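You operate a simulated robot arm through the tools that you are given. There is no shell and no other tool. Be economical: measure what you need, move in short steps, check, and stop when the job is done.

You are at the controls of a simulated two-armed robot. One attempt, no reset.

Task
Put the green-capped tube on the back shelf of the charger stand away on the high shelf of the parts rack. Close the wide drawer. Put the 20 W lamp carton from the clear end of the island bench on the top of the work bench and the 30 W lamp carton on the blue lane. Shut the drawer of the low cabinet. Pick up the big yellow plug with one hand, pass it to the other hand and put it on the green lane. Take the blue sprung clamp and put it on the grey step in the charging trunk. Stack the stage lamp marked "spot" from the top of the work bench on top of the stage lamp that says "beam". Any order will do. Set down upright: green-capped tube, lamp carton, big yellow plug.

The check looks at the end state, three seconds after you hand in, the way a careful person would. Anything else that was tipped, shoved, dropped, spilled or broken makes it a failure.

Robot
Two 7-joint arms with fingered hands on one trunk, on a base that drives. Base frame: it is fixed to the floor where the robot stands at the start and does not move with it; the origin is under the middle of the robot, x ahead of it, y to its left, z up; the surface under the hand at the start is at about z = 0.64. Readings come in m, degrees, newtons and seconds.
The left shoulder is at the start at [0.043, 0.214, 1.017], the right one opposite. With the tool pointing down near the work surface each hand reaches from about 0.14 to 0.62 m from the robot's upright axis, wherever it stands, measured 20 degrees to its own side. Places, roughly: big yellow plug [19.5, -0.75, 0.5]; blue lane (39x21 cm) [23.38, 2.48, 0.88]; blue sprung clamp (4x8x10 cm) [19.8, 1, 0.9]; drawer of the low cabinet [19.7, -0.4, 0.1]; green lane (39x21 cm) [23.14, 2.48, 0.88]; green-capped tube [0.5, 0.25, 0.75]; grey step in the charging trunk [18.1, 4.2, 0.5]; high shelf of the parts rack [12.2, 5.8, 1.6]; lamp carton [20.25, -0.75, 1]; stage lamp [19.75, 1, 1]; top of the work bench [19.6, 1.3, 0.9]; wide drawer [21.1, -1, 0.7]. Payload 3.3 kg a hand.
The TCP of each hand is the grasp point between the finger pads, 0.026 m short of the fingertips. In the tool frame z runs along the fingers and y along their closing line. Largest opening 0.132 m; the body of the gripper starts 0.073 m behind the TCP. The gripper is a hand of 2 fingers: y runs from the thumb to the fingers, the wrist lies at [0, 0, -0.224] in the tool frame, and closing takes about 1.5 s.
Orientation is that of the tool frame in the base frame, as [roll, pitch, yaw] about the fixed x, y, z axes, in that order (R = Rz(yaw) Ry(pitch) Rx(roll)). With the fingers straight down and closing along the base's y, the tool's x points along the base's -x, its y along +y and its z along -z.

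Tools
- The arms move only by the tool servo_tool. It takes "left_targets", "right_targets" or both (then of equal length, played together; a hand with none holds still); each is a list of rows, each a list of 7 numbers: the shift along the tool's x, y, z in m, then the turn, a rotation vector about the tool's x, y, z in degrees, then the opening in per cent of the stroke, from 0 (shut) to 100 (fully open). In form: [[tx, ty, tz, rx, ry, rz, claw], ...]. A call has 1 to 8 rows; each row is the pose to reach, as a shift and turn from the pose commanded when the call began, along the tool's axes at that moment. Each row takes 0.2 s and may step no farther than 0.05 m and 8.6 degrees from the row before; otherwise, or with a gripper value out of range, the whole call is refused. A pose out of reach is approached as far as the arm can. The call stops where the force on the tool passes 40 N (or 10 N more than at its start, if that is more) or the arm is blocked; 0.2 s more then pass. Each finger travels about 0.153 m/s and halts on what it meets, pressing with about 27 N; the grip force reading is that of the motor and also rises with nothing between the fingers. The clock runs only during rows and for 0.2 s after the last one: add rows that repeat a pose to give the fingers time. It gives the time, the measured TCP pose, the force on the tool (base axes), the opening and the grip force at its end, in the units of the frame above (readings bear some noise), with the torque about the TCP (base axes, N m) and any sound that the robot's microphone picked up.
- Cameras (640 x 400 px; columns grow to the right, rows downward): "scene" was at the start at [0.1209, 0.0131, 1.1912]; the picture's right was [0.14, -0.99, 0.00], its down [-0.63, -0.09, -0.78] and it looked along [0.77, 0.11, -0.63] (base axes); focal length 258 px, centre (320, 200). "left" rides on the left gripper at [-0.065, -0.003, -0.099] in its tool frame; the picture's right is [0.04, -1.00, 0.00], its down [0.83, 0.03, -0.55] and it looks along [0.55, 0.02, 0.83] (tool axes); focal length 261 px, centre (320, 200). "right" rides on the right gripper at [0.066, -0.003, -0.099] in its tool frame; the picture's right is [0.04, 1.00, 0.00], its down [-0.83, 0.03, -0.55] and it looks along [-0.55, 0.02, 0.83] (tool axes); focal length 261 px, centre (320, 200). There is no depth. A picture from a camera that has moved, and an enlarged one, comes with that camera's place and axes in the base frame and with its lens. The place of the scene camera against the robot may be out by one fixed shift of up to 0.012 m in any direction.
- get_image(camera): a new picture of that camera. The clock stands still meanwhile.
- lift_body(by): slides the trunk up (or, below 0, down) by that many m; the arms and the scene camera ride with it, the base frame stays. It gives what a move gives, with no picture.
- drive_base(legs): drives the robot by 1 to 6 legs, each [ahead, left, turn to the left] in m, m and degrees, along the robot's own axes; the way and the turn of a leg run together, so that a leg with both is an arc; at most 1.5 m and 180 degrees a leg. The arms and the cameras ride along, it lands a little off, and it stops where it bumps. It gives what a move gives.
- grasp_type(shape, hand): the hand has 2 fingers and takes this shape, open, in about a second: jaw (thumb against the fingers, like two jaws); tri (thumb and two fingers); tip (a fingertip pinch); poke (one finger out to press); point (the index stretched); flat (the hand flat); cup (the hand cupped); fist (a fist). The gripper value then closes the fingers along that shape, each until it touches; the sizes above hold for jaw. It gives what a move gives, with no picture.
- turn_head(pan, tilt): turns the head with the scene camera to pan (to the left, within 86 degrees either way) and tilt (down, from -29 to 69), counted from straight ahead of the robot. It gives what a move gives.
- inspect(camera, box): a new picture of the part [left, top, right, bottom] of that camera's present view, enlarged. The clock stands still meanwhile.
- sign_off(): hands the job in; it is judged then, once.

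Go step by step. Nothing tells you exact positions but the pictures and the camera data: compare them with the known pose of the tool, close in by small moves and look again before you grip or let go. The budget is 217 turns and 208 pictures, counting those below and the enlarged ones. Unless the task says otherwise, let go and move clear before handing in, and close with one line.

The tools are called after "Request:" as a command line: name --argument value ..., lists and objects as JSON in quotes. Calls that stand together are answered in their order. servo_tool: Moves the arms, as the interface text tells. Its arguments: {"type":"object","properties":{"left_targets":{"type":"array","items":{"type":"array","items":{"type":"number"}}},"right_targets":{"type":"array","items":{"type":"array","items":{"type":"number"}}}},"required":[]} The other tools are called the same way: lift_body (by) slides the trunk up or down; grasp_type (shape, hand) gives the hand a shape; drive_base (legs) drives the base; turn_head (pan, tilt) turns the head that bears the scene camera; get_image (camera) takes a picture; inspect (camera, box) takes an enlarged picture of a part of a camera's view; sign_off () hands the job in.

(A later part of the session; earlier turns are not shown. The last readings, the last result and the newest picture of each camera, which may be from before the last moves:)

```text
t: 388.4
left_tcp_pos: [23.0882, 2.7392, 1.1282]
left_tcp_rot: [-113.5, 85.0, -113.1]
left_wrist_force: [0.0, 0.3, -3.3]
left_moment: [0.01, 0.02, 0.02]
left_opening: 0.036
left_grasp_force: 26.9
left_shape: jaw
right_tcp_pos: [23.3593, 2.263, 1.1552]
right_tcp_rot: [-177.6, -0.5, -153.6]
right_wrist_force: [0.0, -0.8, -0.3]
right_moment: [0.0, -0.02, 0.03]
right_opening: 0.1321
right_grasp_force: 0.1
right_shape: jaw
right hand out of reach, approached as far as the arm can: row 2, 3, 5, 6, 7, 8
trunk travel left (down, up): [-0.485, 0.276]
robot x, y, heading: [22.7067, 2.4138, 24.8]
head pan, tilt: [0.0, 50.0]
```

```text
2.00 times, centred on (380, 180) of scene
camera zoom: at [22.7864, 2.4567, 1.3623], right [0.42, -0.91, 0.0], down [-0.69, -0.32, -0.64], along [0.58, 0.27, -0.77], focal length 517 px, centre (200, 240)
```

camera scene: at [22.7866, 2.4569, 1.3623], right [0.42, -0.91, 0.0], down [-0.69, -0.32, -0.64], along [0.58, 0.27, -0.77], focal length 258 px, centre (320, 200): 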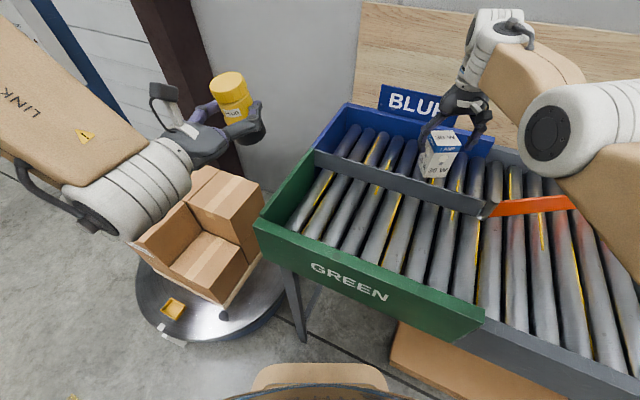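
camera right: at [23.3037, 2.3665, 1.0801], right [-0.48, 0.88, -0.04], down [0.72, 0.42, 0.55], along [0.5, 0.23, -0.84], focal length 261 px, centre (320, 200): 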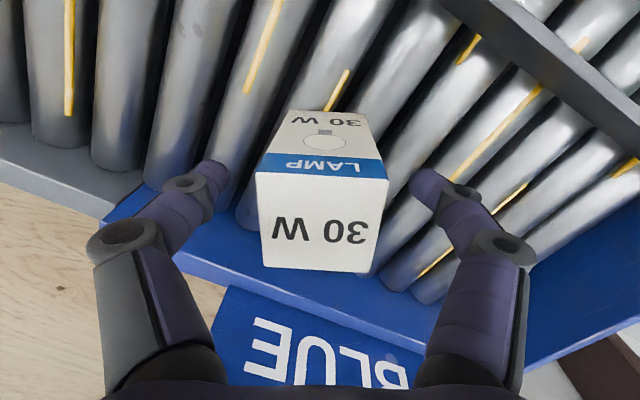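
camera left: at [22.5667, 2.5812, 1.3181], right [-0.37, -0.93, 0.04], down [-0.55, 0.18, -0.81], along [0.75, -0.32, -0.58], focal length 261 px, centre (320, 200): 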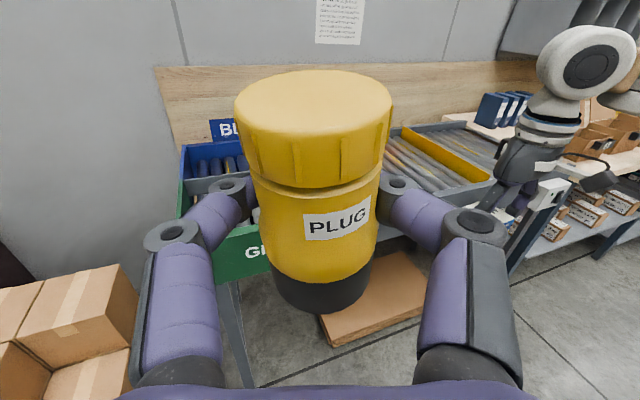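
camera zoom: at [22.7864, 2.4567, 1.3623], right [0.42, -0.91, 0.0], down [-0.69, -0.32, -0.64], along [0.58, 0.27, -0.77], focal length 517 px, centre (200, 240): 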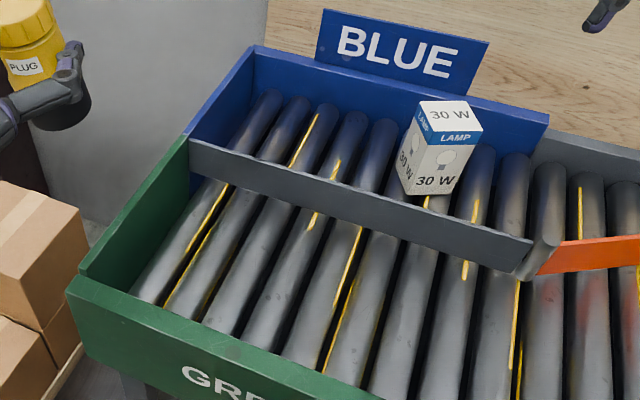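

The 30 W carton stands upright on the blue lane. Now I turn back so the plug is over the green lane and tilt the left hand down to clear the front wall (top ≈0.957).

Request:
drive_base --legs '[[0, 0, -25]]'

Request:
servo_tool --left_targets '[[0, 0, 0, 0, 6, 0, 0], [0, 0, 0, 0, 12, 0, 0], [0, 0, 0, 0, 18, 0, 0], [0, 0, 0, 0, 22, 0, 0], [0, 0, 0, 0, 22, 0, 0]]'

Request:
get_image --camera "scene"

Request:
get_image --camera "left"

```text
t: 390.1
left_tcp_pos: [23.1909, 2.5443, 1.1279]
left_tcp_rot: [-113.8, 85.0, -138.8]
left_wrist_force: [-0.1, -0.4, -2.3]
left_moment: [-0.02, -0.02, 0.0]
left_opening: 0.0356
left_grasp_force: 27.3
left_shape: jaw
right_tcp_pos: [23.2301, 1.9978, 1.1549]
right_tcp_rot: [-177.6, -0.4, -179.1]
right_wrist_force: [-0.7, 0.7, -0.4]
right_moment: [0.03, 0.01, 0.03]
right_opening: 0.1318
right_grasp_force: 0.1
right_shape: jaw
trunk travel left (down, up): [-0.485, 0.276]
robot x, y, heading: [22.7063, 2.4141, -0.3]
head pan, tilt: [0.0, 50.0]
```

```text
t: 391.3
left_tcp_pos: [23.1559, 2.5356, 1.0946]
left_tcp_rot: [-160.7, 74.6, 177.2]
left_wrist_force: [-0.9, -0.7, -2.8]
left_moment: [0.0, 0.0, 0.03]
left_opening: 0.0358
left_grasp_force: 26.9
left_shape: jaw
left hand out of reach, approached as far as the arm can: row 1, 2, 3, 4, 5
right_tcp_pos: [23.231, 1.9992, 1.1557]
right_tcp_rot: [-177.6, -0.3, -179.1]
right_wrist_force: [0.0, -0.2, -0.7]
right_moment: [0.01, -0.04, 0.02]
right_opening: 0.1316
right_grasp_force: 0.1
right_shape: jaw
trunk travel left (down, up): [-0.485, 0.276]
robot x, y, heading: [22.7123, 2.4151, -0.4]
head pan, tilt: [0.0, 50.0]
```

```text
109 pictures are left
camera scene: at [22.7949, 2.4148, 1.3623], right [-0.01, -1.0, 0.0], down [-0.77, 0.01, -0.64], along [0.64, 0.0, -0.77], focal length 258 px, centre (320, 200)
```

scene: 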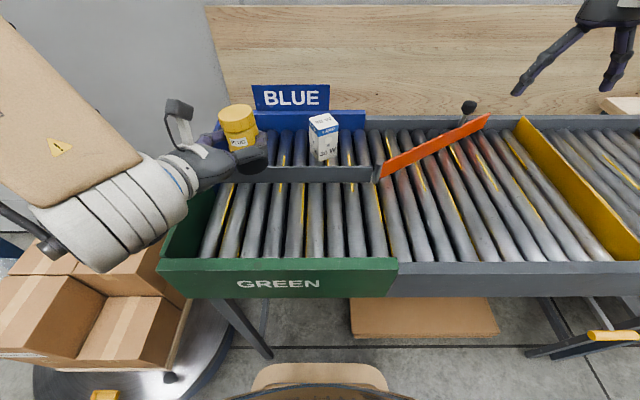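

```text
108 pictures are left
camera left: at [23.0848, 2.5697, 1.1835], right [-0.37, -0.93, 0.05], down [-0.7, 0.25, -0.67], along [0.61, -0.28, -0.74], focal length 261 px, centre (320, 200)
```

left: 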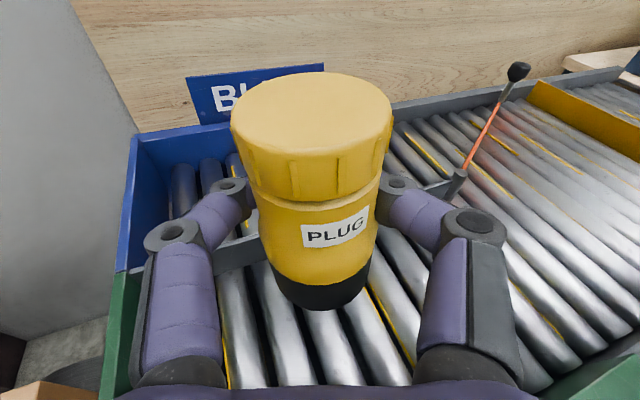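

Request:
servo_tool --left_targets '[[0.02, 0, 0.005, 0, 3, 0, 0], [0.04, 0, 0.01, 0, 6, 0, 0], [0.058, 0, 0.016, 0, 9, 0, 0], [0.058, 0, 0.016, 0, 11, 0, 0], [0.058, 0, 0.016, 0, 11, 0, 0]]'

Request:
inspect --camera "scene" --box '[150, 80, 410, 280]'

Request:
get_image --camera "left"

```text
t: 392.5
left_tcp_pos: [23.1438, 2.545, 1.0246]
left_tcp_rot: [-167.2, 66.2, 173.1]
left_wrist_force: [0.1, -0.1, -2.7]
left_moment: [0.01, 0.03, 0.0]
left_opening: 0.0355
left_grasp_force: 27.1
left_shape: jaw
left hand out of reach, approached as far as the arm can: row 1, 2, 3, 4, 5
right_tcp_pos: [23.2299, 1.9983, 1.156]
right_tcp_rot: [-177.5, -0.3, -179.1]
right_wrist_force: [0.7, 0.9, 0.5]
right_moment: [-0.02, 0.0, 0.0]
right_opening: 0.132
right_grasp_force: 0.0
right_shape: jaw
trunk travel left (down, up): [-0.485, 0.276]
robot x, y, heading: [22.7137, 2.418, -0.3]
head pan, tilt: [0.0, 50.0]
```

```text
2.00 times, centred on (280, 180) of scene
camera zoom: at [22.796, 2.4167, 1.3622], right [-0.01, -1.0, 0.0], down [-0.77, 0.01, -0.64], along [0.64, -0.01, -0.77], focal length 517 px, centre (400, 240)
```

zoom: 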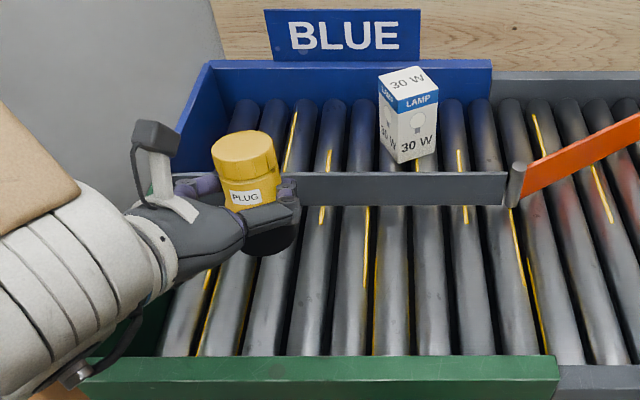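

```text
106 pictures are left
camera left: at [23.0843, 2.5715, 1.1244], right [-0.33, -0.94, 0.05], down [-0.8, 0.25, -0.55], along [0.5, -0.22, -0.84], focal length 261 px, centre (320, 200)
```

left: 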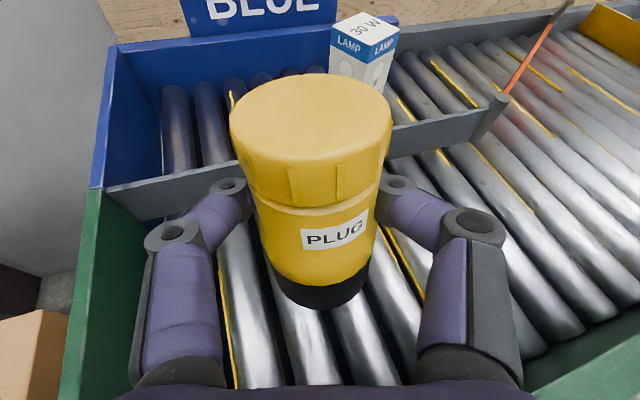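

The plug is nearly vertical now and inside the green lane. I lower to just above the rollers.

Request:
servo_tool --left_targets '[[0.014, 0, 0.012, 0, 0, 0, 0], [0.028, 0, 0.024, 0, 0, 0, 0], [0.042, 0, 0.036, 0, 0, 0, 0], [0.048, 0, 0.04, 0, 0, 0, 0], [0.048, 0, 0.04, 0, 0, 0, 0]]'

Request:
inspect --camera "scene" --box '[150, 80, 410, 280]'

Request:
get_image --camera "left"

```text
t: 393.7
left_tcp_pos: [23.1509, 2.5313, 0.9682]
left_tcp_rot: [-167.4, 66.1, 172.9]
left_wrist_force: [-0.3, 0.1, -3.1]
left_moment: [-0.02, 0.04, -0.01]
left_opening: 0.0355
left_grasp_force: 27.0
left_shape: jaw
left hand out of reach, approached as far as the arm can: row 3, 4, 5
right_tcp_pos: [23.2309, 1.9986, 1.1544]
right_tcp_rot: [-177.5, -0.4, -179.0]
right_wrist_force: [0.4, -0.3, 0.5]
right_moment: [0.02, 0.01, 0.01]
right_opening: 0.1319
right_grasp_force: 0.0
right_shape: jaw
trunk travel left (down, up): [-0.485, 0.276]
robot x, y, heading: [22.7069, 2.4183, -0.5]
head pan, tilt: [0.0, 50.0]
```

```text
2.00 times, centred on (280, 180) of scene
camera zoom: at [22.7956, 2.4163, 1.3623], right [-0.01, -1.0, 0.0], down [-0.77, 0.01, -0.64], along [0.64, 0.0, -0.77], focal length 517 px, centre (400, 240)
```

zoom: 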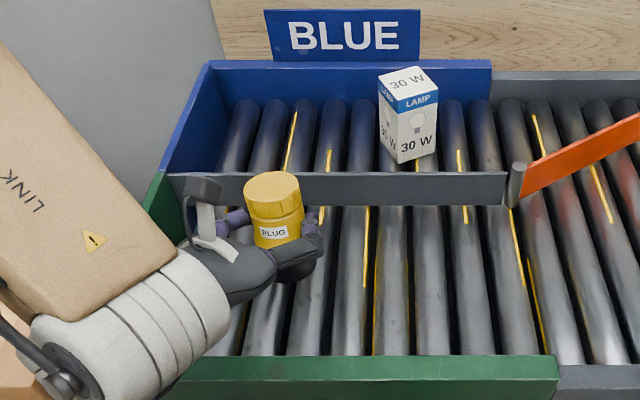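

```text
104 pictures are left
camera left: at [23.0926, 2.5588, 1.0682], right [-0.34, -0.94, 0.05], down [-0.8, 0.25, -0.55], along [0.5, -0.22, -0.84], focal length 261 px, centre (320, 200)
```

left: 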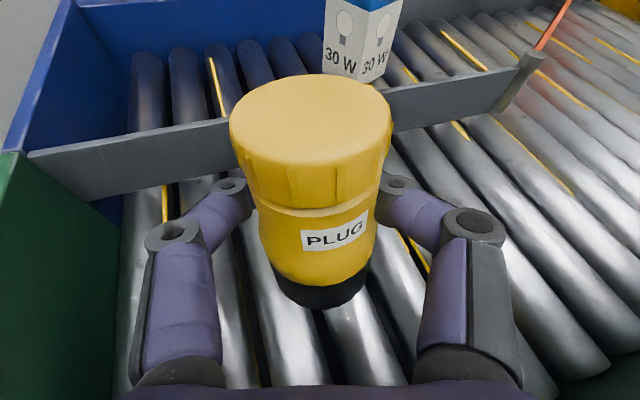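

Lower the last bit with the trunk.

Request:
lift_body --by -0.015

Request:
lift_body --by -0.006

```text
t: 394.3
left_tcp_pos: [23.1501, 2.5311, 0.9539]
left_tcp_rot: [-167.4, 66.2, 172.9]
left_wrist_force: [0.1, -0.6, -3.3]
left_moment: [-0.02, 0.0, 0.0]
left_opening: 0.0354
left_grasp_force: 26.7
left_shape: jaw
right_tcp_pos: [23.2294, 1.998, 1.1405]
right_tcp_rot: [-177.6, -0.3, -179.0]
right_wrist_force: [0.0, 0.1, -0.6]
right_moment: [-0.02, -0.01, -0.01]
right_opening: 0.1321
right_grasp_force: 0.0
right_shape: jaw
trunk travel left (down, up): [-0.47, 0.291]
robot x, y, heading: [22.7084, 2.4141, -0.4]
head pan, tilt: [0.0, 50.0]
```

```text
t: 394.9
left_tcp_pos: [23.15, 2.5307, 0.9488]
left_tcp_rot: [-167.3, 66.2, 172.9]
left_wrist_force: [0.1, -0.2, -2.8]
left_moment: [0.02, -0.03, 0.0]
left_opening: 0.0352
left_grasp_force: 26.8
left_shape: jaw
right_tcp_pos: [23.2314, 1.9986, 1.1329]
right_tcp_rot: [-177.7, -0.4, -179.1]
right_wrist_force: [0.2, -0.2, -0.2]
right_moment: [0.0, -0.01, 0.04]
right_opening: 0.132
right_grasp_force: 0.1
right_shape: jaw
trunk travel left (down, up): [-0.464, 0.297]
robot x, y, heading: [22.7044, 2.4145, -0.8]
head pan, tilt: [0.0, 50.0]
```

Not yet in contact (force −3 N, just its weight). Continue in small steps.

Request:
lift_body --by -0.006

Request:
lift_body --by -0.006

Request:
get_image --camera "left"

Request:
inspect --camera "scene" --box '[210, 140, 360, 260]'

```text
t: 395.4
left_tcp_pos: [23.1507, 2.5317, 0.9424]
left_tcp_rot: [-167.3, 66.2, 173.0]
left_wrist_force: [-0.8, 0.2, -1.2]
left_moment: [0.01, -0.04, 0.04]
left_opening: 0.0213
left_grasp_force: 27.0
left_shape: jaw
right_tcp_pos: [23.2295, 1.9981, 1.1278]
right_tcp_rot: [-177.6, -0.3, -179.1]
right_wrist_force: [0.5, 0.2, 0.3]
right_moment: [-0.01, -0.01, -0.01]
right_opening: 0.132
right_grasp_force: 0.1
right_shape: jaw
trunk travel left (down, up): [-0.458, 0.303]
robot x, y, heading: [22.7087, 2.4114, -0.6]
head pan, tilt: [0.0, 50.0]
```

```text
t: 396.0
left_tcp_pos: [23.1501, 2.5311, 0.936]
left_tcp_rot: [-167.3, 66.2, 172.9]
left_wrist_force: [-0.3, 0.5, 0.4]
left_moment: [-0.01, -0.02, -0.01]
left_opening: 0.0212
left_grasp_force: 27.1
left_shape: jaw
right_tcp_pos: [23.2302, 1.9981, 1.1236]
right_tcp_rot: [-177.6, -0.4, -179.1]
right_wrist_force: [0.6, 0.2, -0.1]
right_moment: [0.02, 0.02, 0.01]
right_opening: 0.132
right_grasp_force: 0.1
right_shape: jaw
trunk travel left (down, up): [-0.452, 0.309]
robot x, y, heading: [22.7081, 2.4142, -0.4]
head pan, tilt: [0.0, 50.0]
```

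```text
103 pictures are left
camera left: at [23.0917, 2.5584, 1.036], right [-0.34, -0.94, 0.05], down [-0.8, 0.25, -0.55], along [0.5, -0.22, -0.84], focal length 261 px, centre (320, 200)
```

left: 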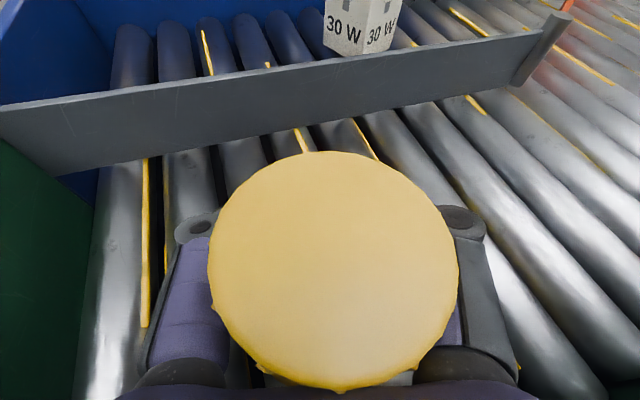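

```text
3.33 times, centred on (285, 200) of scene
camera zoom: at [22.7979, 2.4159, 1.3292], right [-0.01, -1.0, 0.0], down [-0.77, 0.01, -0.64], along [0.64, 0.0, -0.77], focal length 862 px, centre (437, 200)
```

zoom: 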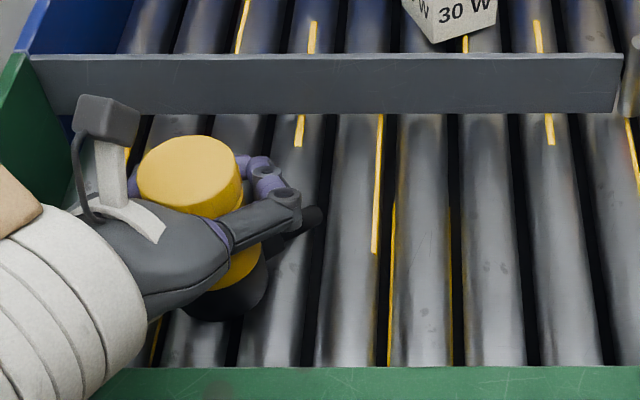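

The plug slid back in the grip and now stands on the rollers between palm and fingers, weight off the hand and nearly vertical. I open wide and look before withdrawing.

Request:
servo_tool --left_targets '[[0, 0, 0, 0, 0, 0, 25], [0, 0, 0, 0, 0, 0, 40], [0, 0, 0, 0, 0, 0, 60], [0, 0, 0, 0, 0, 0, 80], [0, 0, 0, 0, 0, 0, 100], [0, 0, 0, 0, 0, 0, 100]]'

Request:
get_image --camera "left"

Request:
inspect --camera "scene" --box '[210, 140, 360, 260]'

```text
t: 397.4
left_tcp_pos: [23.1506, 2.5314, 0.9356]
left_tcp_rot: [-167.3, 66.1, 173.1]
left_wrist_force: [-0.3, 1.0, 0.5]
left_moment: [-0.02, 0.0, 0.0]
left_opening: 0.1321
left_grasp_force: 0.1
left_shape: jaw
right_tcp_pos: [23.2311, 1.9986, 1.1221]
right_tcp_rot: [-177.6, -0.4, -179.1]
right_wrist_force: [0.5, 0.8, 0.9]
right_moment: [0.03, -0.03, 0.0]
right_opening: 0.1321
right_grasp_force: 0.1
right_shape: jaw
trunk travel left (down, up): [-0.452, 0.309]
robot x, y, heading: [22.7075, 2.4115, -0.4]
head pan, tilt: [0.0, 50.0]
```

```text
101 pictures are left
camera left: at [23.092, 2.5585, 1.0359], right [-0.34, -0.94, 0.05], down [-0.8, 0.25, -0.55], along [0.5, -0.22, -0.84], focal length 261 px, centre (320, 200)
```

left: 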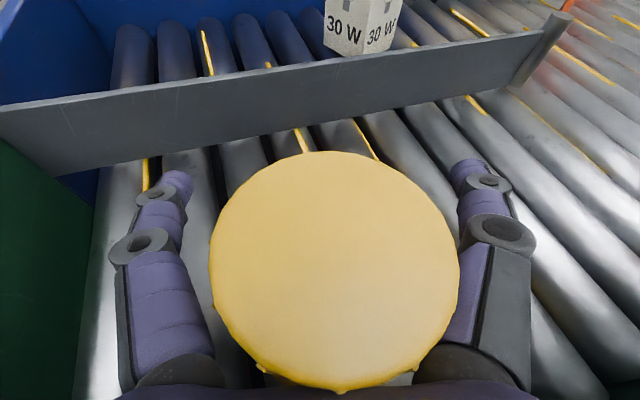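

```text
3.33 times, centred on (285, 200) of scene
camera zoom: at [22.7981, 2.4159, 1.3292], right [-0.01, -1.0, 0.0], down [-0.77, 0.01, -0.64], along [0.64, 0.0, -0.77], focal length 862 px, centre (437, 200)
```

zoom: 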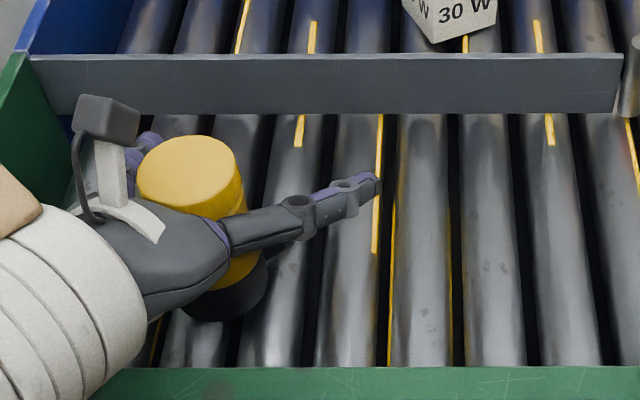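

The plug didn't move when opened. I ease back slightly, then lift straight up with the trunk.

Request:
servo_tool --left_targets '[[0.003, 0, -0.007, 0, 0, 0, 100], [0.006, 0, -0.014, 0, 0, 0, 100], [0.006, 0, -0.014, 0, 0, 0, 100]]'

Request:
get_image --camera "left"

Request:
lift_body --by 0.05

Request:
inspect --camera "scene" --box '[210, 140, 360, 260]'

```text
t: 398.2
left_tcp_pos: [23.1368, 2.5361, 0.9344]
left_tcp_rot: [-167.3, 66.2, 173.0]
left_wrist_force: [-0.4, -0.2, -0.6]
left_moment: [0.0, 0.03, 0.0]
left_opening: 0.1318
left_grasp_force: 0.1
left_shape: jaw
right_tcp_pos: [23.2306, 1.9985, 1.1218]
right_tcp_rot: [-177.6, -0.4, -179.1]
right_wrist_force: [0.7, -0.1, -0.5]
right_moment: [0.0, 0.02, 0.0]
right_opening: 0.1317
right_grasp_force: 0.0
right_shape: jaw
trunk travel left (down, up): [-0.452, 0.309]
robot x, y, heading: [22.7074, 2.4095, -0.5]
head pan, tilt: [0.0, 50.0]
```

```text
99 pictures are left
camera left: at [23.0775, 2.5637, 1.0359], right [-0.34, -0.94, 0.05], down [-0.8, 0.25, -0.55], along [0.5, -0.22, -0.84], focal length 261 px, centre (320, 200)
```

left: 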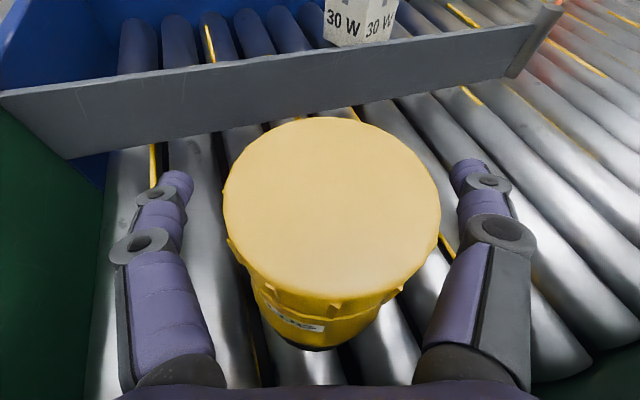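

```text
t: 399.1
left_tcp_pos: [23.1367, 2.5361, 0.985]
left_tcp_rot: [-167.2, 66.1, 173.0]
left_wrist_force: [-0.3, 0.0, -0.9]
left_moment: [0.0, 0.01, 0.0]
left_opening: 0.1321
left_grasp_force: 0.0
left_shape: jaw
right_tcp_pos: [23.2317, 1.9989, 1.173]
right_tcp_rot: [-177.6, -0.3, -179.1]
right_wrist_force: [0.3, -0.7, -0.2]
right_moment: [-0.01, 0.02, 0.01]
right_opening: 0.1321
right_grasp_force: 0.0
right_shape: jaw
trunk travel left (down, up): [-0.502, 0.259]
robot x, y, heading: [22.7074, 2.4125, -0.4]
head pan, tilt: [0.0, 50.0]
```

```text
3.33 times, centred on (285, 200) of scene
camera zoom: at [22.7943, 2.4158, 1.3793], right [-0.01, -1.0, 0.0], down [-0.77, 0.01, -0.64], along [0.64, 0.0, -0.77], focal length 862 px, centre (437, 200)
```

zoom: 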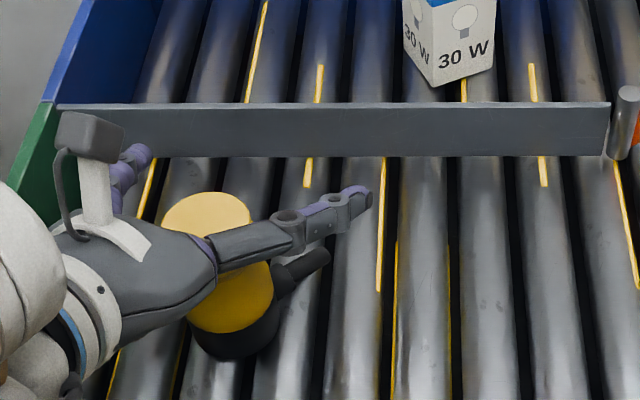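

Request:
lift_body --by 0.1

Request:
inspect --camera "scene" --box '[190, 130, 390, 280]'

Request:
get_image --camera "left"

```text
t: 400.4
left_tcp_pos: [23.1359, 2.5345, 1.0843]
left_tcp_rot: [-167.3, 66.1, 173.0]
left_wrist_force: [0.3, -0.4, -0.5]
left_moment: [0.03, 0.04, 0.02]
left_opening: 0.1316
left_grasp_force: 0.1
left_shape: jaw
right_tcp_pos: [23.2313, 1.998, 1.272]
right_tcp_rot: [-177.6, -0.5, -179.0]
right_wrist_force: [0.5, -0.4, 0.1]
right_moment: [-0.04, 0.03, -0.01]
right_opening: 0.1318
right_grasp_force: 0.2
right_shape: jaw
trunk travel left (down, up): [-0.602, 0.159]
robot x, y, heading: [22.7083, 2.4162, -0.5]
head pan, tilt: [0.0, 50.0]
```

```text
2.67 times, centred on (290, 205) of scene
camera zoom: at [22.7897, 2.4159, 1.4794], right [-0.01, -1.0, 0.0], down [-0.77, 0.01, -0.64], along [0.64, 0.0, -0.77], focal length 689 px, centre (400, 187)
```

zoom: 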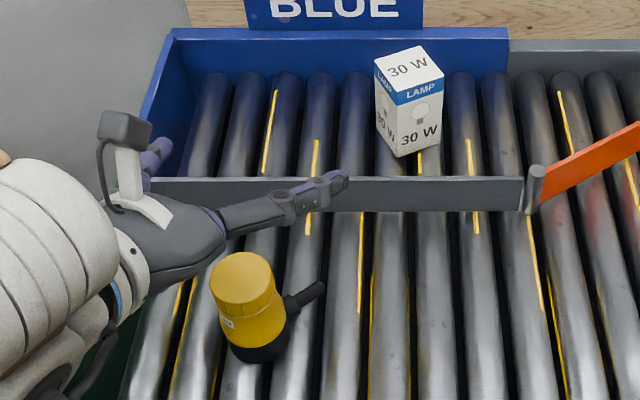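

```text
96 pictures are left
camera left: at [23.0778, 2.5633, 1.1858], right [-0.34, -0.94, 0.05], down [-0.8, 0.25, -0.55], along [0.5, -0.22, -0.84], focal length 261 px, centre (320, 200)
```

left: 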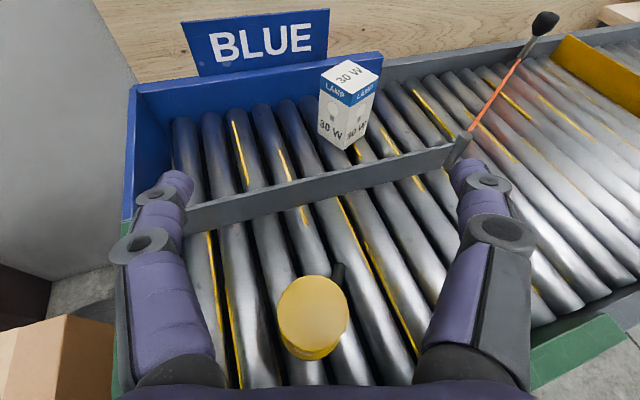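

Both items stand on their lanes. I back away, face +y and reverse down the aisle to fetch the 20 W carton.

Request:
drive_base --legs '[[-0.52, 0, 0.5]]'

Request:
inspect --camera "scene" --box '[200, 60, 440, 210]'

Request:
drive_base --legs '[[0, 0, 89.5], [-1.4, 0, 0], [-1.4, 0, 0], [-1.3, 0, 0]]'

```text
t: 403.4
left_tcp_pos: [22.6206, 2.5436, 1.0871]
left_tcp_rot: [-167.3, 66.2, 174.1]
left_wrist_force: [-0.4, 0.2, 0.2]
left_moment: [0.0, -0.01, -0.02]
left_opening: 0.132
left_grasp_force: 0.1
left_shape: jaw
right_tcp_pos: [22.7251, 2.0076, 1.2715]
right_tcp_rot: [-177.5, -0.5, -177.9]
right_wrist_force: [0.1, 0.5, -0.2]
right_moment: [-0.02, -0.02, 0.0]
right_opening: 0.1321
right_grasp_force: 0.2
right_shape: jaw
trunk travel left (down, up): [-0.602, 0.159]
robot x, y, heading: [22.1948, 2.4166, 0.6]
head pan, tilt: [0.0, 50.0]
```

```text
2.67 times, centred on (320, 135) of scene
camera zoom: at [22.275, 2.4162, 1.4795], right [0.01, -1.0, 0.0], down [-0.77, -0.01, -0.64], along [0.64, 0.01, -0.77], focal length 689 px, centre (320, 373)
```

zoom: 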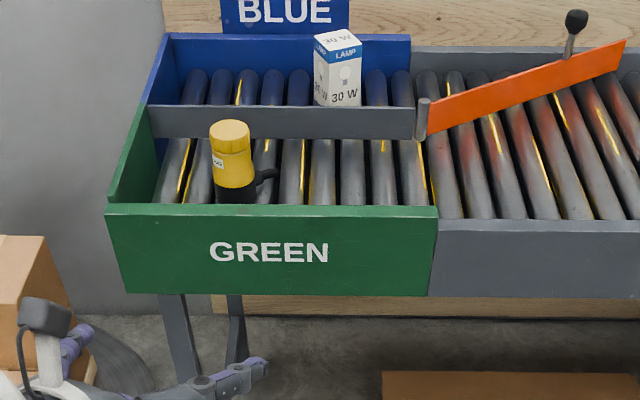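

```text
t: 427.1
left_tcp_pos: [22.2498, -1.2745, 1.0869]
left_tcp_rot: [-167.3, 66.2, -95.2]
left_wrist_force: [0.7, 0.0, -0.4]
left_moment: [0.03, 0.01, -0.01]
left_opening: 0.1321
left_grasp_force: 0.1
left_shape: jaw
right_tcp_pos: [22.7839, -1.1618, 1.2723]
right_tcp_rot: [-177.6, -0.4, -87.3]
right_wrist_force: [0.4, -0.3, 0.1]
right_moment: [0.03, -0.01, 0.02]
right_opening: 0.132
right_grasp_force: 0.0
right_shape: jaw
trunk travel left (down, up): [-0.602, 0.159]
robot x, y, heading: [22.3811, -1.6976, 91.3]
head pan, tilt: [0.0, 50.0]
```

Both stand well. Strafe west to the cartons.

Request:
drive_base --legs '[[0, 0, -1.3], [0, 1.15, 0], [0, 1.13, 0]]'

Request:
turn_head --pan 0 --tilt 40

Request:
get_image --camera "scene"

Request:
get_image --camera "right"

```text
t: 438.6
left_tcp_pos: [19.9991, -1.2395, 1.0854]
left_tcp_rot: [-167.1, 66.2, -97.8]
left_wrist_force: [0.7, -1.1, 0.7]
left_moment: [0.01, -0.01, -0.02]
left_opening: 0.132
left_grasp_force: 0.0
left_shape: jaw
right_tcp_pos: [20.539, -1.1512, 1.2715]
right_tcp_rot: [-177.6, -0.4, -89.9]
right_wrist_force: [-0.5, 0.5, -0.9]
right_moment: [-0.03, 0.0, -0.01]
right_opening: 0.1322
right_grasp_force: 0.0
right_shape: jaw
trunk travel left (down, up): [-0.602, 0.159]
robot x, y, heading: [20.1135, -1.664, 88.9]
head pan, tilt: [0.0, 50.0]
```

```text
t: 439.4
left_tcp_pos: [20.0001, -1.2384, 1.0873]
left_tcp_rot: [-167.3, 66.2, -97.8]
left_wrist_force: [-0.4, 0.0, 0.5]
left_moment: [0.0, 0.03, -0.03]
left_opening: 0.132
left_grasp_force: 0.1
left_shape: jaw
right_tcp_pos: [20.54, -1.1499, 1.2719]
right_tcp_rot: [-177.7, -0.5, -89.8]
right_wrist_force: [0.9, -0.9, 0.3]
right_moment: [-0.01, 0.0, -0.04]
right_opening: 0.1318
right_grasp_force: 0.0
right_shape: jaw
trunk travel left (down, up): [-0.602, 0.159]
robot x, y, heading: [20.1138, -1.668, 89.0]
head pan, tilt: [0.0, 40.0]
```

```text
94 pictures are left
camera scene: at [20.1093, -1.5706, 1.4936], right [1.0, -0.02, 0.0], down [-0.01, -0.64, -0.77], along [0.02, 0.77, -0.64], focal length 258 px, centre (320, 200)
```

scene: 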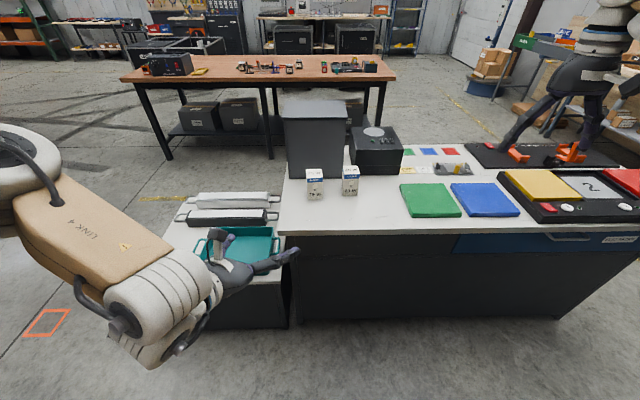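

```text
93 pictures are left
camera right: at [20.5374, -1.2161, 1.3718], right [-1.0, -0.04, -0.04], down [-0.06, 0.84, 0.55], along [0.01, 0.55, -0.84], focal length 261 px, centre (320, 200)
```

right: 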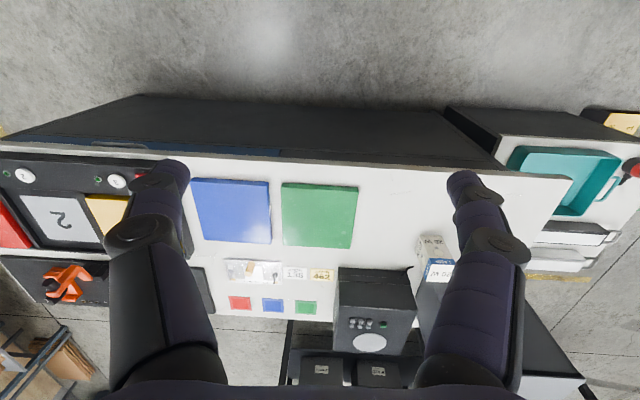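

I raise and tuck the left hand, lower the trunk slightly, approach, and move the right hand over the 20 W carton.

Request:
servo_tool --left_targets '[[-0.03, 0.02, -0.015, 0, 0, 0, 100], [-0.06, 0.04, -0.03, 0, 0, 0, 100], [-0.09, 0.06, -0.045, 0, 0, 0, 100], [-0.12, 0.08, -0.06, 0, 0, 0, 100], [-0.15, 0.1, -0.07, 0, 0, 0, 100], [-0.16, 0.12, -0.08, 0, 0, 0, 100]]' --right_targets '[[0, 0.04, 0, 0, 0, 0, 90], [0, 0.08, 0, 0, 0, 0, 80], [0, 0.12, 0, 0, 0, 0, 70], [0, 0.16, 0, 0, 0, 0, 70], [0, 0.2, 0, 0, 0, 0, 70], [0, 0.24, 0, 0, 0, 0, 70]]'

Request:
lift_body --by -0.12

Request:
drive_base --legs '[[0.3, 0, 1]]'

Request:
get_image --camera "right"

```text
t: 440.8
left_tcp_pos: [19.9563, -1.2375, 1.1465]
left_tcp_rot: [-167.2, 66.5, -97.5]
left_wrist_force: [-0.8, 0.1, -0.8]
left_moment: [-0.01, 0.02, 0.01]
left_opening: 0.1321
left_grasp_force: 0.1
left_shape: jaw
left hand out of reach, approached as far as the arm can: row 2, 3, 4, 5, 6
right_tcp_pos: [20.2973, -1.147, 1.2621]
right_tcp_rot: [-177.7, -0.5, -89.9]
right_wrist_force: [-0.3, 0.4, 0.4]
right_moment: [0.03, -0.01, 0.02]
right_opening: 0.0926
right_grasp_force: 0.1
right_shape: jaw
right hand out of reach, approached as far as the arm can: row 1, 2, 3, 4, 5, 6
trunk travel left (down, up): [-0.602, 0.159]
robot x, y, heading: [20.1148, -1.6698, 88.9]
head pan, tilt: [0.0, 40.0]
```

```text
t: 442.3
left_tcp_pos: [19.9582, -1.2371, 1.0188]
left_tcp_rot: [-166.9, 65.3, -97.4]
left_wrist_force: [0.0, 0.3, 0.0]
left_moment: [-0.04, -0.02, 0.05]
left_opening: 0.1322
left_grasp_force: 0.0
left_shape: jaw
right_tcp_pos: [20.2993, -1.1435, 1.1315]
right_tcp_rot: [-177.6, -1.4, -89.9]
right_wrist_force: [0.0, 0.9, 0.5]
right_moment: [-0.01, -0.01, 0.01]
right_opening: 0.0929
right_grasp_force: 0.2
right_shape: jaw
trunk travel left (down, up): [-0.482, 0.279]
robot x, y, heading: [20.1151, -1.6701, 88.9]
head pan, tilt: [0.0, 40.0]
```

```text
t: 444.3
left_tcp_pos: [19.9451, -0.9415, 1.0181]
left_tcp_rot: [-167.0, 65.4, -95.5]
left_wrist_force: [-0.8, 0.9, 0.0]
left_moment: [-0.05, 0.0, 0.0]
left_opening: 0.1319
left_grasp_force: 0.1
left_shape: jaw
right_tcp_pos: [20.2835, -0.8381, 1.1307]
right_tcp_rot: [-177.5, -1.4, -88.2]
right_wrist_force: [0.5, 1.6, 0.2]
right_moment: [-0.02, -0.01, 0.0]
right_opening: 0.0927
right_grasp_force: 0.2
right_shape: jaw
trunk travel left (down, up): [-0.482, 0.279]
robot x, y, heading: [20.1169, -1.3693, 90.5]
head pan, tilt: [0.0, 40.0]
```

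```text
92 pictures are left
camera right: at [20.2841, -0.901, 1.2315], right [-1.0, -0.07, -0.04], down [-0.08, 0.84, 0.53], along [-0.01, 0.53, -0.85], focal length 261 px, centre (320, 200)
```

right: 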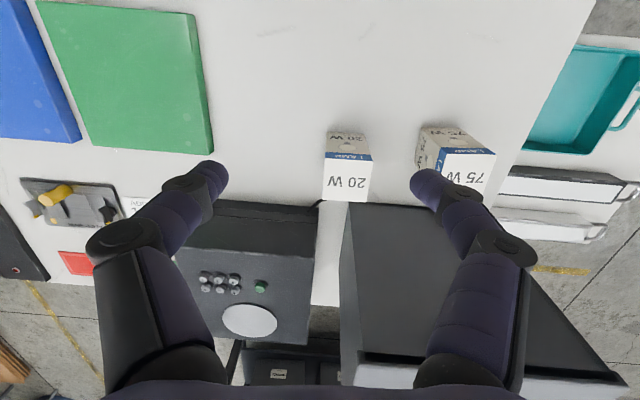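

Request:
servo_tool --right_targets '[[-0.035, 0.015, 0, 0, -1.4, 0, 70], [-0.071, 0.03, 0, 0, -1.4, 0, 70], [-0.071, 0.03, 0.04, 0, -1.4, 0, 70], [-0.071, 0.03, 0.08, 0, -1.4, 0, 70], [-0.071, 0.03, 0.12, 0, -1.4, 0, 70], [-0.071, 0.03, 0.14, 0, -1.4, 0, 70], [-0.071, 0.03, 0.14, 0, -1.4, 0, 70]]'

Request:
get_image --camera "right"

```text
t: 445.9
left_tcp_pos: [19.9454, -0.9427, 1.0183]
left_tcp_rot: [-166.9, 65.4, -95.6]
left_wrist_force: [0.1, -0.3, 0.8]
left_moment: [-0.06, 0.04, 0.01]
left_opening: 0.1318
left_grasp_force: 0.0
left_shape: jaw
right_tcp_pos: [20.2606, -0.7968, 0.9918]
right_tcp_rot: [-177.6, 0.0, -88.1]
right_wrist_force: [-0.2, -0.3, 0.0]
right_moment: [0.03, -0.01, 0.0]
right_opening: 0.0926
right_grasp_force: 0.1
right_shape: jaw
right hand out of reach, approached as far as the arm can: row 1, 2, 3, 4, 5, 6, 7
trunk travel left (down, up): [-0.482, 0.279]
robot x, y, heading: [20.12, -1.3675, 90.4]
head pan, tilt: [0.0, 40.0]
```

```text
91 pictures are left
camera right: at [20.2607, -0.8625, 1.0898], right [-1.0, -0.07, -0.04], down [-0.09, 0.83, 0.55], along [-0.01, 0.55, -0.83], focal length 261 px, centre (320, 200)
```

right: 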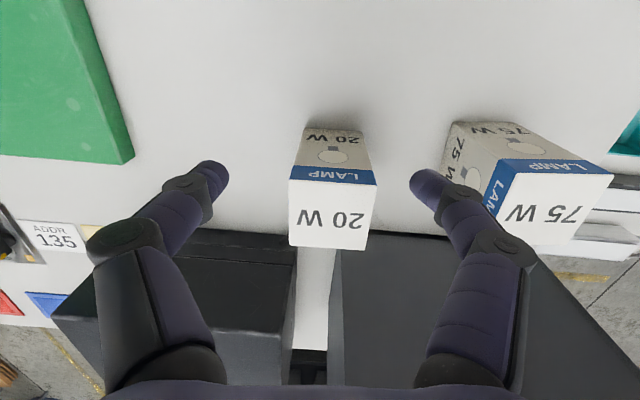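

Request:
drive_base --legs '[[0.022, 0, 0]]'

Request:
servo_tool --right_targets '[[0, 0.006, 0.02, 0, 0, 0, 70], [0, 0.006, 0.045, 0, 0, 0, 70], [0, 0.006, 0.045, 0, 0, 0, 70]]'

Request:
get_image --camera "right"

```text
t: 446.7
left_tcp_pos: [19.9444, -0.9186, 1.0174]
left_tcp_rot: [-167.0, 65.3, -95.6]
left_wrist_force: [0.0, 0.3, 1.1]
left_moment: [0.02, 0.01, 0.01]
left_opening: 0.1319
left_grasp_force: 0.2
left_shape: jaw
right_tcp_pos: [20.261, -0.7746, 0.9895]
right_tcp_rot: [-177.6, -0.1, -88.0]
right_wrist_force: [0.0, 0.7, 0.2]
right_moment: [-0.03, -0.01, 0.0]
right_opening: 0.0924
right_grasp_force: 0.2
right_shape: jaw
trunk travel left (down, up): [-0.482, 0.279]
robot x, y, heading: [20.1175, -1.35, 90.3]
head pan, tilt: [0.0, 40.0]
```

```text
t: 447.5
left_tcp_pos: [19.9455, -0.9198, 1.0187]
left_tcp_rot: [-167.0, 65.5, -95.6]
left_wrist_force: [-0.4, -0.2, -0.3]
left_moment: [0.0, -0.04, 0.02]
left_opening: 0.1318
left_grasp_force: 0.1
left_shape: jaw
right_tcp_pos: [20.2578, -0.7765, 0.946]
right_tcp_rot: [-177.7, 0.0, -88.2]
right_wrist_force: [-0.6, -0.4, -0.7]
right_moment: [-0.02, -0.01, 0.02]
right_opening: 0.0927
right_grasp_force: 0.0
right_shape: jaw
trunk travel left (down, up): [-0.482, 0.279]
robot x, y, heading: [20.118, -1.3476, 90.6]
head pan, tilt: [0.0, 40.0]
```

```text
90 pictures are left
camera right: at [20.2573, -0.843, 1.0448], right [-1.0, -0.07, -0.04], down [-0.08, 0.83, 0.55], along [-0.01, 0.55, -0.83], focal length 261 px, centre (320, 200)
```

right: 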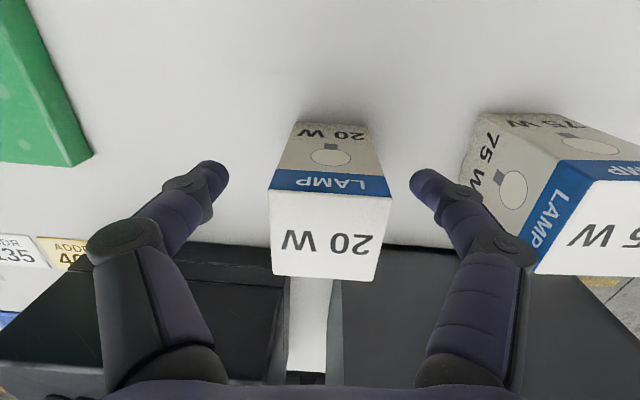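

Aligned; I close and lift.

Request:
servo_tool --right_targets '[[0, 0, 0, 0, 0, 0, 50], [0, 0, 0, 0, 0, 0, 20], [0, 0, 0, 0, 0, 0, 0], [0, 0, 0, 0, 0, 0, 0], [0, 0, 0, 0, 0, 0, 0]]'

Request:
lift_body --by 0.15

Request:
drive_base --legs '[[-0.32, 0, 0]]'

Request:
get_image --camera "scene"

Request:
inspect --camera "scene" --box '[100, 30, 420, 150]'

```text
t: 448.7
left_tcp_pos: [19.9463, -0.9196, 1.0182]
left_tcp_rot: [-167.1, 65.4, -95.5]
left_wrist_force: [0.4, -0.3, 0.0]
left_moment: [-0.01, -0.02, 0.02]
left_opening: 0.1317
left_grasp_force: 0.0
left_shape: jaw
right_tcp_pos: [20.2576, -0.7764, 0.9457]
right_tcp_rot: [-177.6, 0.0, -88.1]
right_wrist_force: [-0.7, -0.4, 0.1]
right_moment: [-0.03, 0.02, -0.03]
right_opening: 0.0511
right_grasp_force: 26.5
right_shape: jaw
trunk travel left (down, up): [-0.482, 0.279]
robot x, y, heading: [20.1129, -1.3488, 90.7]
head pan, tilt: [0.0, 40.0]
```

```text
t: 450.5
left_tcp_pos: [19.9462, -0.9212, 1.1703]
left_tcp_rot: [-167.1, 65.9, -95.4]
left_wrist_force: [-0.2, 0.8, 0.5]
left_moment: [-0.02, 0.0, 0.01]
left_opening: 0.1319
left_grasp_force: 0.2
left_shape: jaw
right_tcp_pos: [20.2584, -0.7767, 1.108]
right_tcp_rot: [-177.6, 1.2, -88.0]
right_wrist_force: [0.9, 0.4, -1.4]
right_moment: [-0.04, 0.02, 0.0]
right_opening: 0.051
right_grasp_force: 27.2
right_shape: jaw
trunk travel left (down, up): [-0.632, 0.129]
robot x, y, heading: [20.12, -1.3463, 90.4]
head pan, tilt: [0.0, 40.0]
```

```text
t: 452.6
left_tcp_pos: [19.949, -1.2411, 1.1702]
left_tcp_rot: [-167.1, 66.0, -95.6]
left_wrist_force: [-0.6, 0.4, 0.2]
left_moment: [0.02, 0.02, 0.04]
left_opening: 0.1319
left_grasp_force: 0.0
left_shape: jaw
right_tcp_pos: [20.2599, -1.0956, 1.1076]
right_tcp_rot: [-177.6, 1.3, -88.0]
right_wrist_force: [-0.5, -0.1, -1.3]
right_moment: [-0.03, 0.01, -0.01]
right_opening: 0.0511
right_grasp_force: 27.1
right_shape: jaw
trunk travel left (down, up): [-0.632, 0.129]
robot x, y, heading: [20.1185, -1.6674, 90.5]
head pan, tilt: [0.0, 40.0]
```

```text
89 pictures are left
camera scene: at [20.1107, -1.5688, 1.5237], right [1.0, 0.01, 0.0], down [0.01, -0.64, -0.77], along [-0.01, 0.77, -0.64], focal length 258 px, centre (320, 200)
```

scene: 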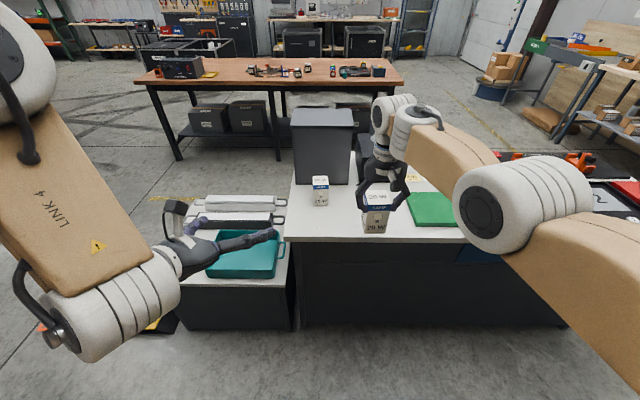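

```text
2.00 times, centred on (260, 90) of scene
camera zoom: at [20.1107, -1.5688, 1.5237], right [1.0, 0.01, 0.0], down [0.01, -0.64, -0.77], along [-0.01, 0.77, -0.64], focal length 517 px, centre (440, 420)
```

zoom: 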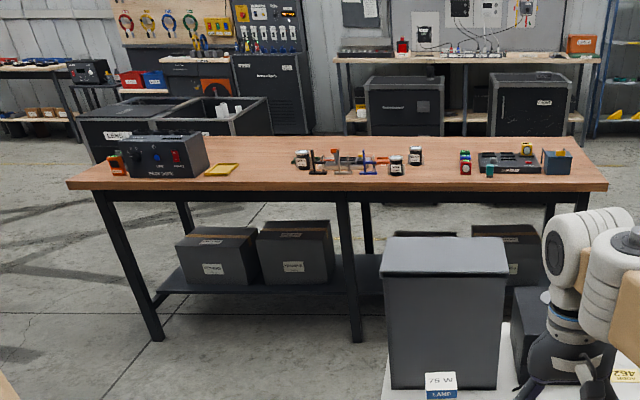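

20 W carton in hand. I go round the west end into the aisle, facing the work bench.

Request:
drive_base --legs '[[0, 0.93, -0.5], [0, 0.9, 0], [0.95, 0, 0], [0.9, 0, 0], [0, -0.8, 0]]'

Request:
turn_head --pan -10 --tilt 35

Request:
get_image --camera "scene"

```text
t: 474.6
left_tcp_pos: [18.964, 0.597, 1.1705]
left_tcp_rot: [-167.2, 66.1, -97.3]
left_wrist_force: [0.8, 0.3, 0.5]
left_moment: [-0.01, 0.04, -0.01]
left_opening: 0.1319
left_grasp_force: 0.0
left_shape: jaw
right_tcp_pos: [19.2806, 0.7332, 1.1077]
right_tcp_rot: [-177.6, 1.3, -89.8]
right_wrist_force: [0.4, 0.3, -1.0]
right_moment: [-0.04, 0.01, 0.04]
right_opening: 0.0509
right_grasp_force: 27.2
right_shape: jaw
trunk travel left (down, up): [-0.632, 0.129]
robot x, y, heading: [19.1246, 0.1658, 88.6]
head pan, tilt: [0.0, 40.0]
```

```text
t: 475.4
left_tcp_pos: [18.9652, 0.5973, 1.1696]
left_tcp_rot: [-167.1, 66.0, -97.2]
left_wrist_force: [0.8, -0.7, -0.7]
left_moment: [-0.01, -0.01, 0.03]
left_opening: 0.1319
left_grasp_force: 0.0
left_shape: jaw
right_tcp_pos: [19.281, 0.7325, 1.108]
right_tcp_rot: [-177.6, 1.2, -89.8]
right_wrist_force: [0.3, 0.1, -0.9]
right_moment: [-0.02, 0.0, -0.02]
right_opening: 0.0511
right_grasp_force: 27.1
right_shape: jaw
trunk travel left (down, up): [-0.632, 0.129]
robot x, y, heading: [19.1222, 0.1689, 88.7]
head pan, tilt: [-10.0, 35.0]
```

```text
87 pictures are left
camera scene: at [19.1319, 0.2648, 1.5312], right [0.98, -0.19, 0.0], down [-0.11, -0.56, -0.82], along [0.16, 0.8, -0.57], focal length 258 px, centre (320, 200)
```

scene: 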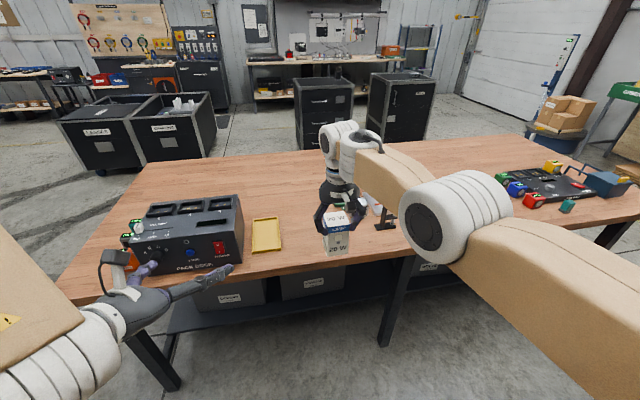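

Request:
get_image --camera "right"

```text
86 pictures are left
camera right: at [19.2782, 0.6647, 1.2055], right [-1.0, -0.04, -0.04], down [-0.06, 0.82, 0.57], along [0.01, 0.57, -0.82], focal length 261 px, centre (320, 200)
```

right: 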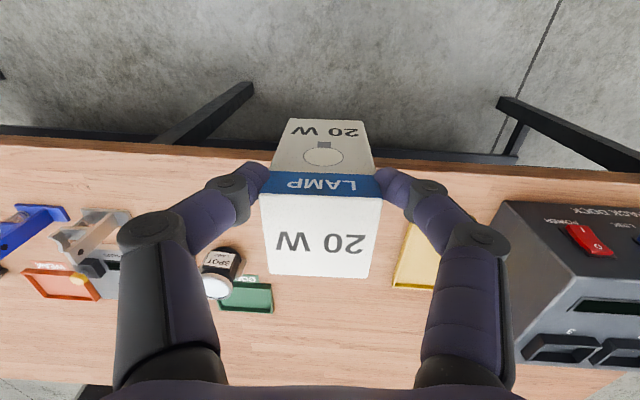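

There's a free spot at about (19.28, 1.02) between the yellow tray and the SPOT lamp. I drive in and lower the carton.

Request:
drive_base --legs '[[0.28, 0, 1]]'

Request:
servo_tool --right_targets '[[0, 0, 0.025, 0, -1, 0, 0], [0, 0, 0.05, 0, -1, 0, 0], [0, 0, 0.075, 0, -1, 0, 0], [0, 0, 0.1, 0, -1, 0, 0], [0, 0, 0.1, 0, -1, 0, 0]]'

Request:
get_image --camera "right"

Request:
get_image --camera "scene"

```text
t: 477.3
left_tcp_pos: [18.9623, 0.8714, 1.1699]
left_tcp_rot: [-167.1, 65.9, -96.3]
left_wrist_force: [0.9, 0.0, 0.3]
left_moment: [-0.01, -0.01, 0.01]
left_opening: 0.1318
left_grasp_force: 0.0
left_shape: jaw
right_tcp_pos: [19.2757, 1.0116, 1.107]
right_tcp_rot: [-177.7, 1.1, -88.9]
right_wrist_force: [0.4, -0.6, -0.4]
right_moment: [-0.05, 0.02, -0.01]
right_opening: 0.0513
right_grasp_force: 26.8
right_shape: jaw
trunk travel left (down, up): [-0.632, 0.129]
robot x, y, heading: [19.129, 0.4407, 89.7]
head pan, tilt: [-10.0, 35.0]
```

```text
t: 478.5
left_tcp_pos: [18.9619, 0.8698, 1.1704]
left_tcp_rot: [-167.1, 66.0, -96.4]
left_wrist_force: [0.0, 0.0, 0.0]
left_moment: [0.03, 0.01, 0.02]
left_opening: 0.1322
left_grasp_force: 0.1
left_shape: jaw
right_tcp_pos: [19.2781, 1.0034, 1.0117]
right_tcp_rot: [-177.6, 2.2, -88.9]
right_wrist_force: [-0.4, 0.2, -1.6]
right_moment: [-0.02, -0.02, -0.01]
right_opening: 0.0508
right_grasp_force: 27.4
right_shape: jaw
right hand out of reach, approached as far as the arm can: row 3, 4, 5
trunk travel left (down, up): [-0.632, 0.129]
robot x, y, heading: [19.1257, 0.443, 89.5]
head pan, tilt: [-10.0, 35.0]
```

```text
85 pictures are left
camera right: at [19.2772, 0.933, 1.1068], right [-1.0, -0.06, -0.04], down [-0.07, 0.81, 0.58], along [0.0, 0.58, -0.81], focal length 261 px, centre (320, 200)
```

right: 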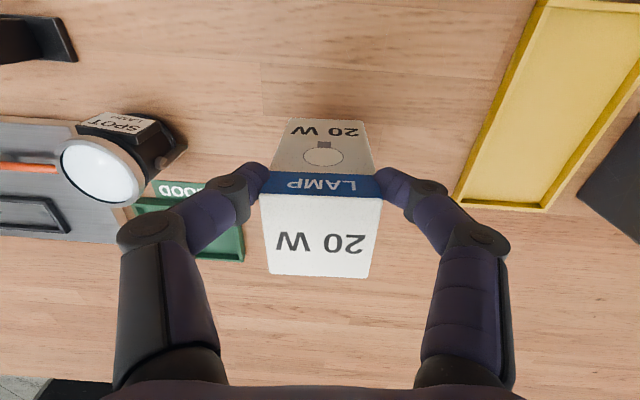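

```text
84 pictures are left
camera scene: at [19.1344, 0.5411, 1.5312], right [0.98, -0.18, 0.0], down [-0.1, -0.56, -0.82], along [0.15, 0.81, -0.57], focal length 258 px, centre (320, 200)
```

scene: 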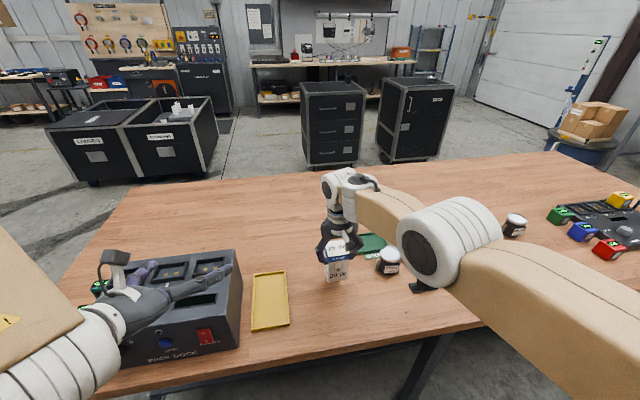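

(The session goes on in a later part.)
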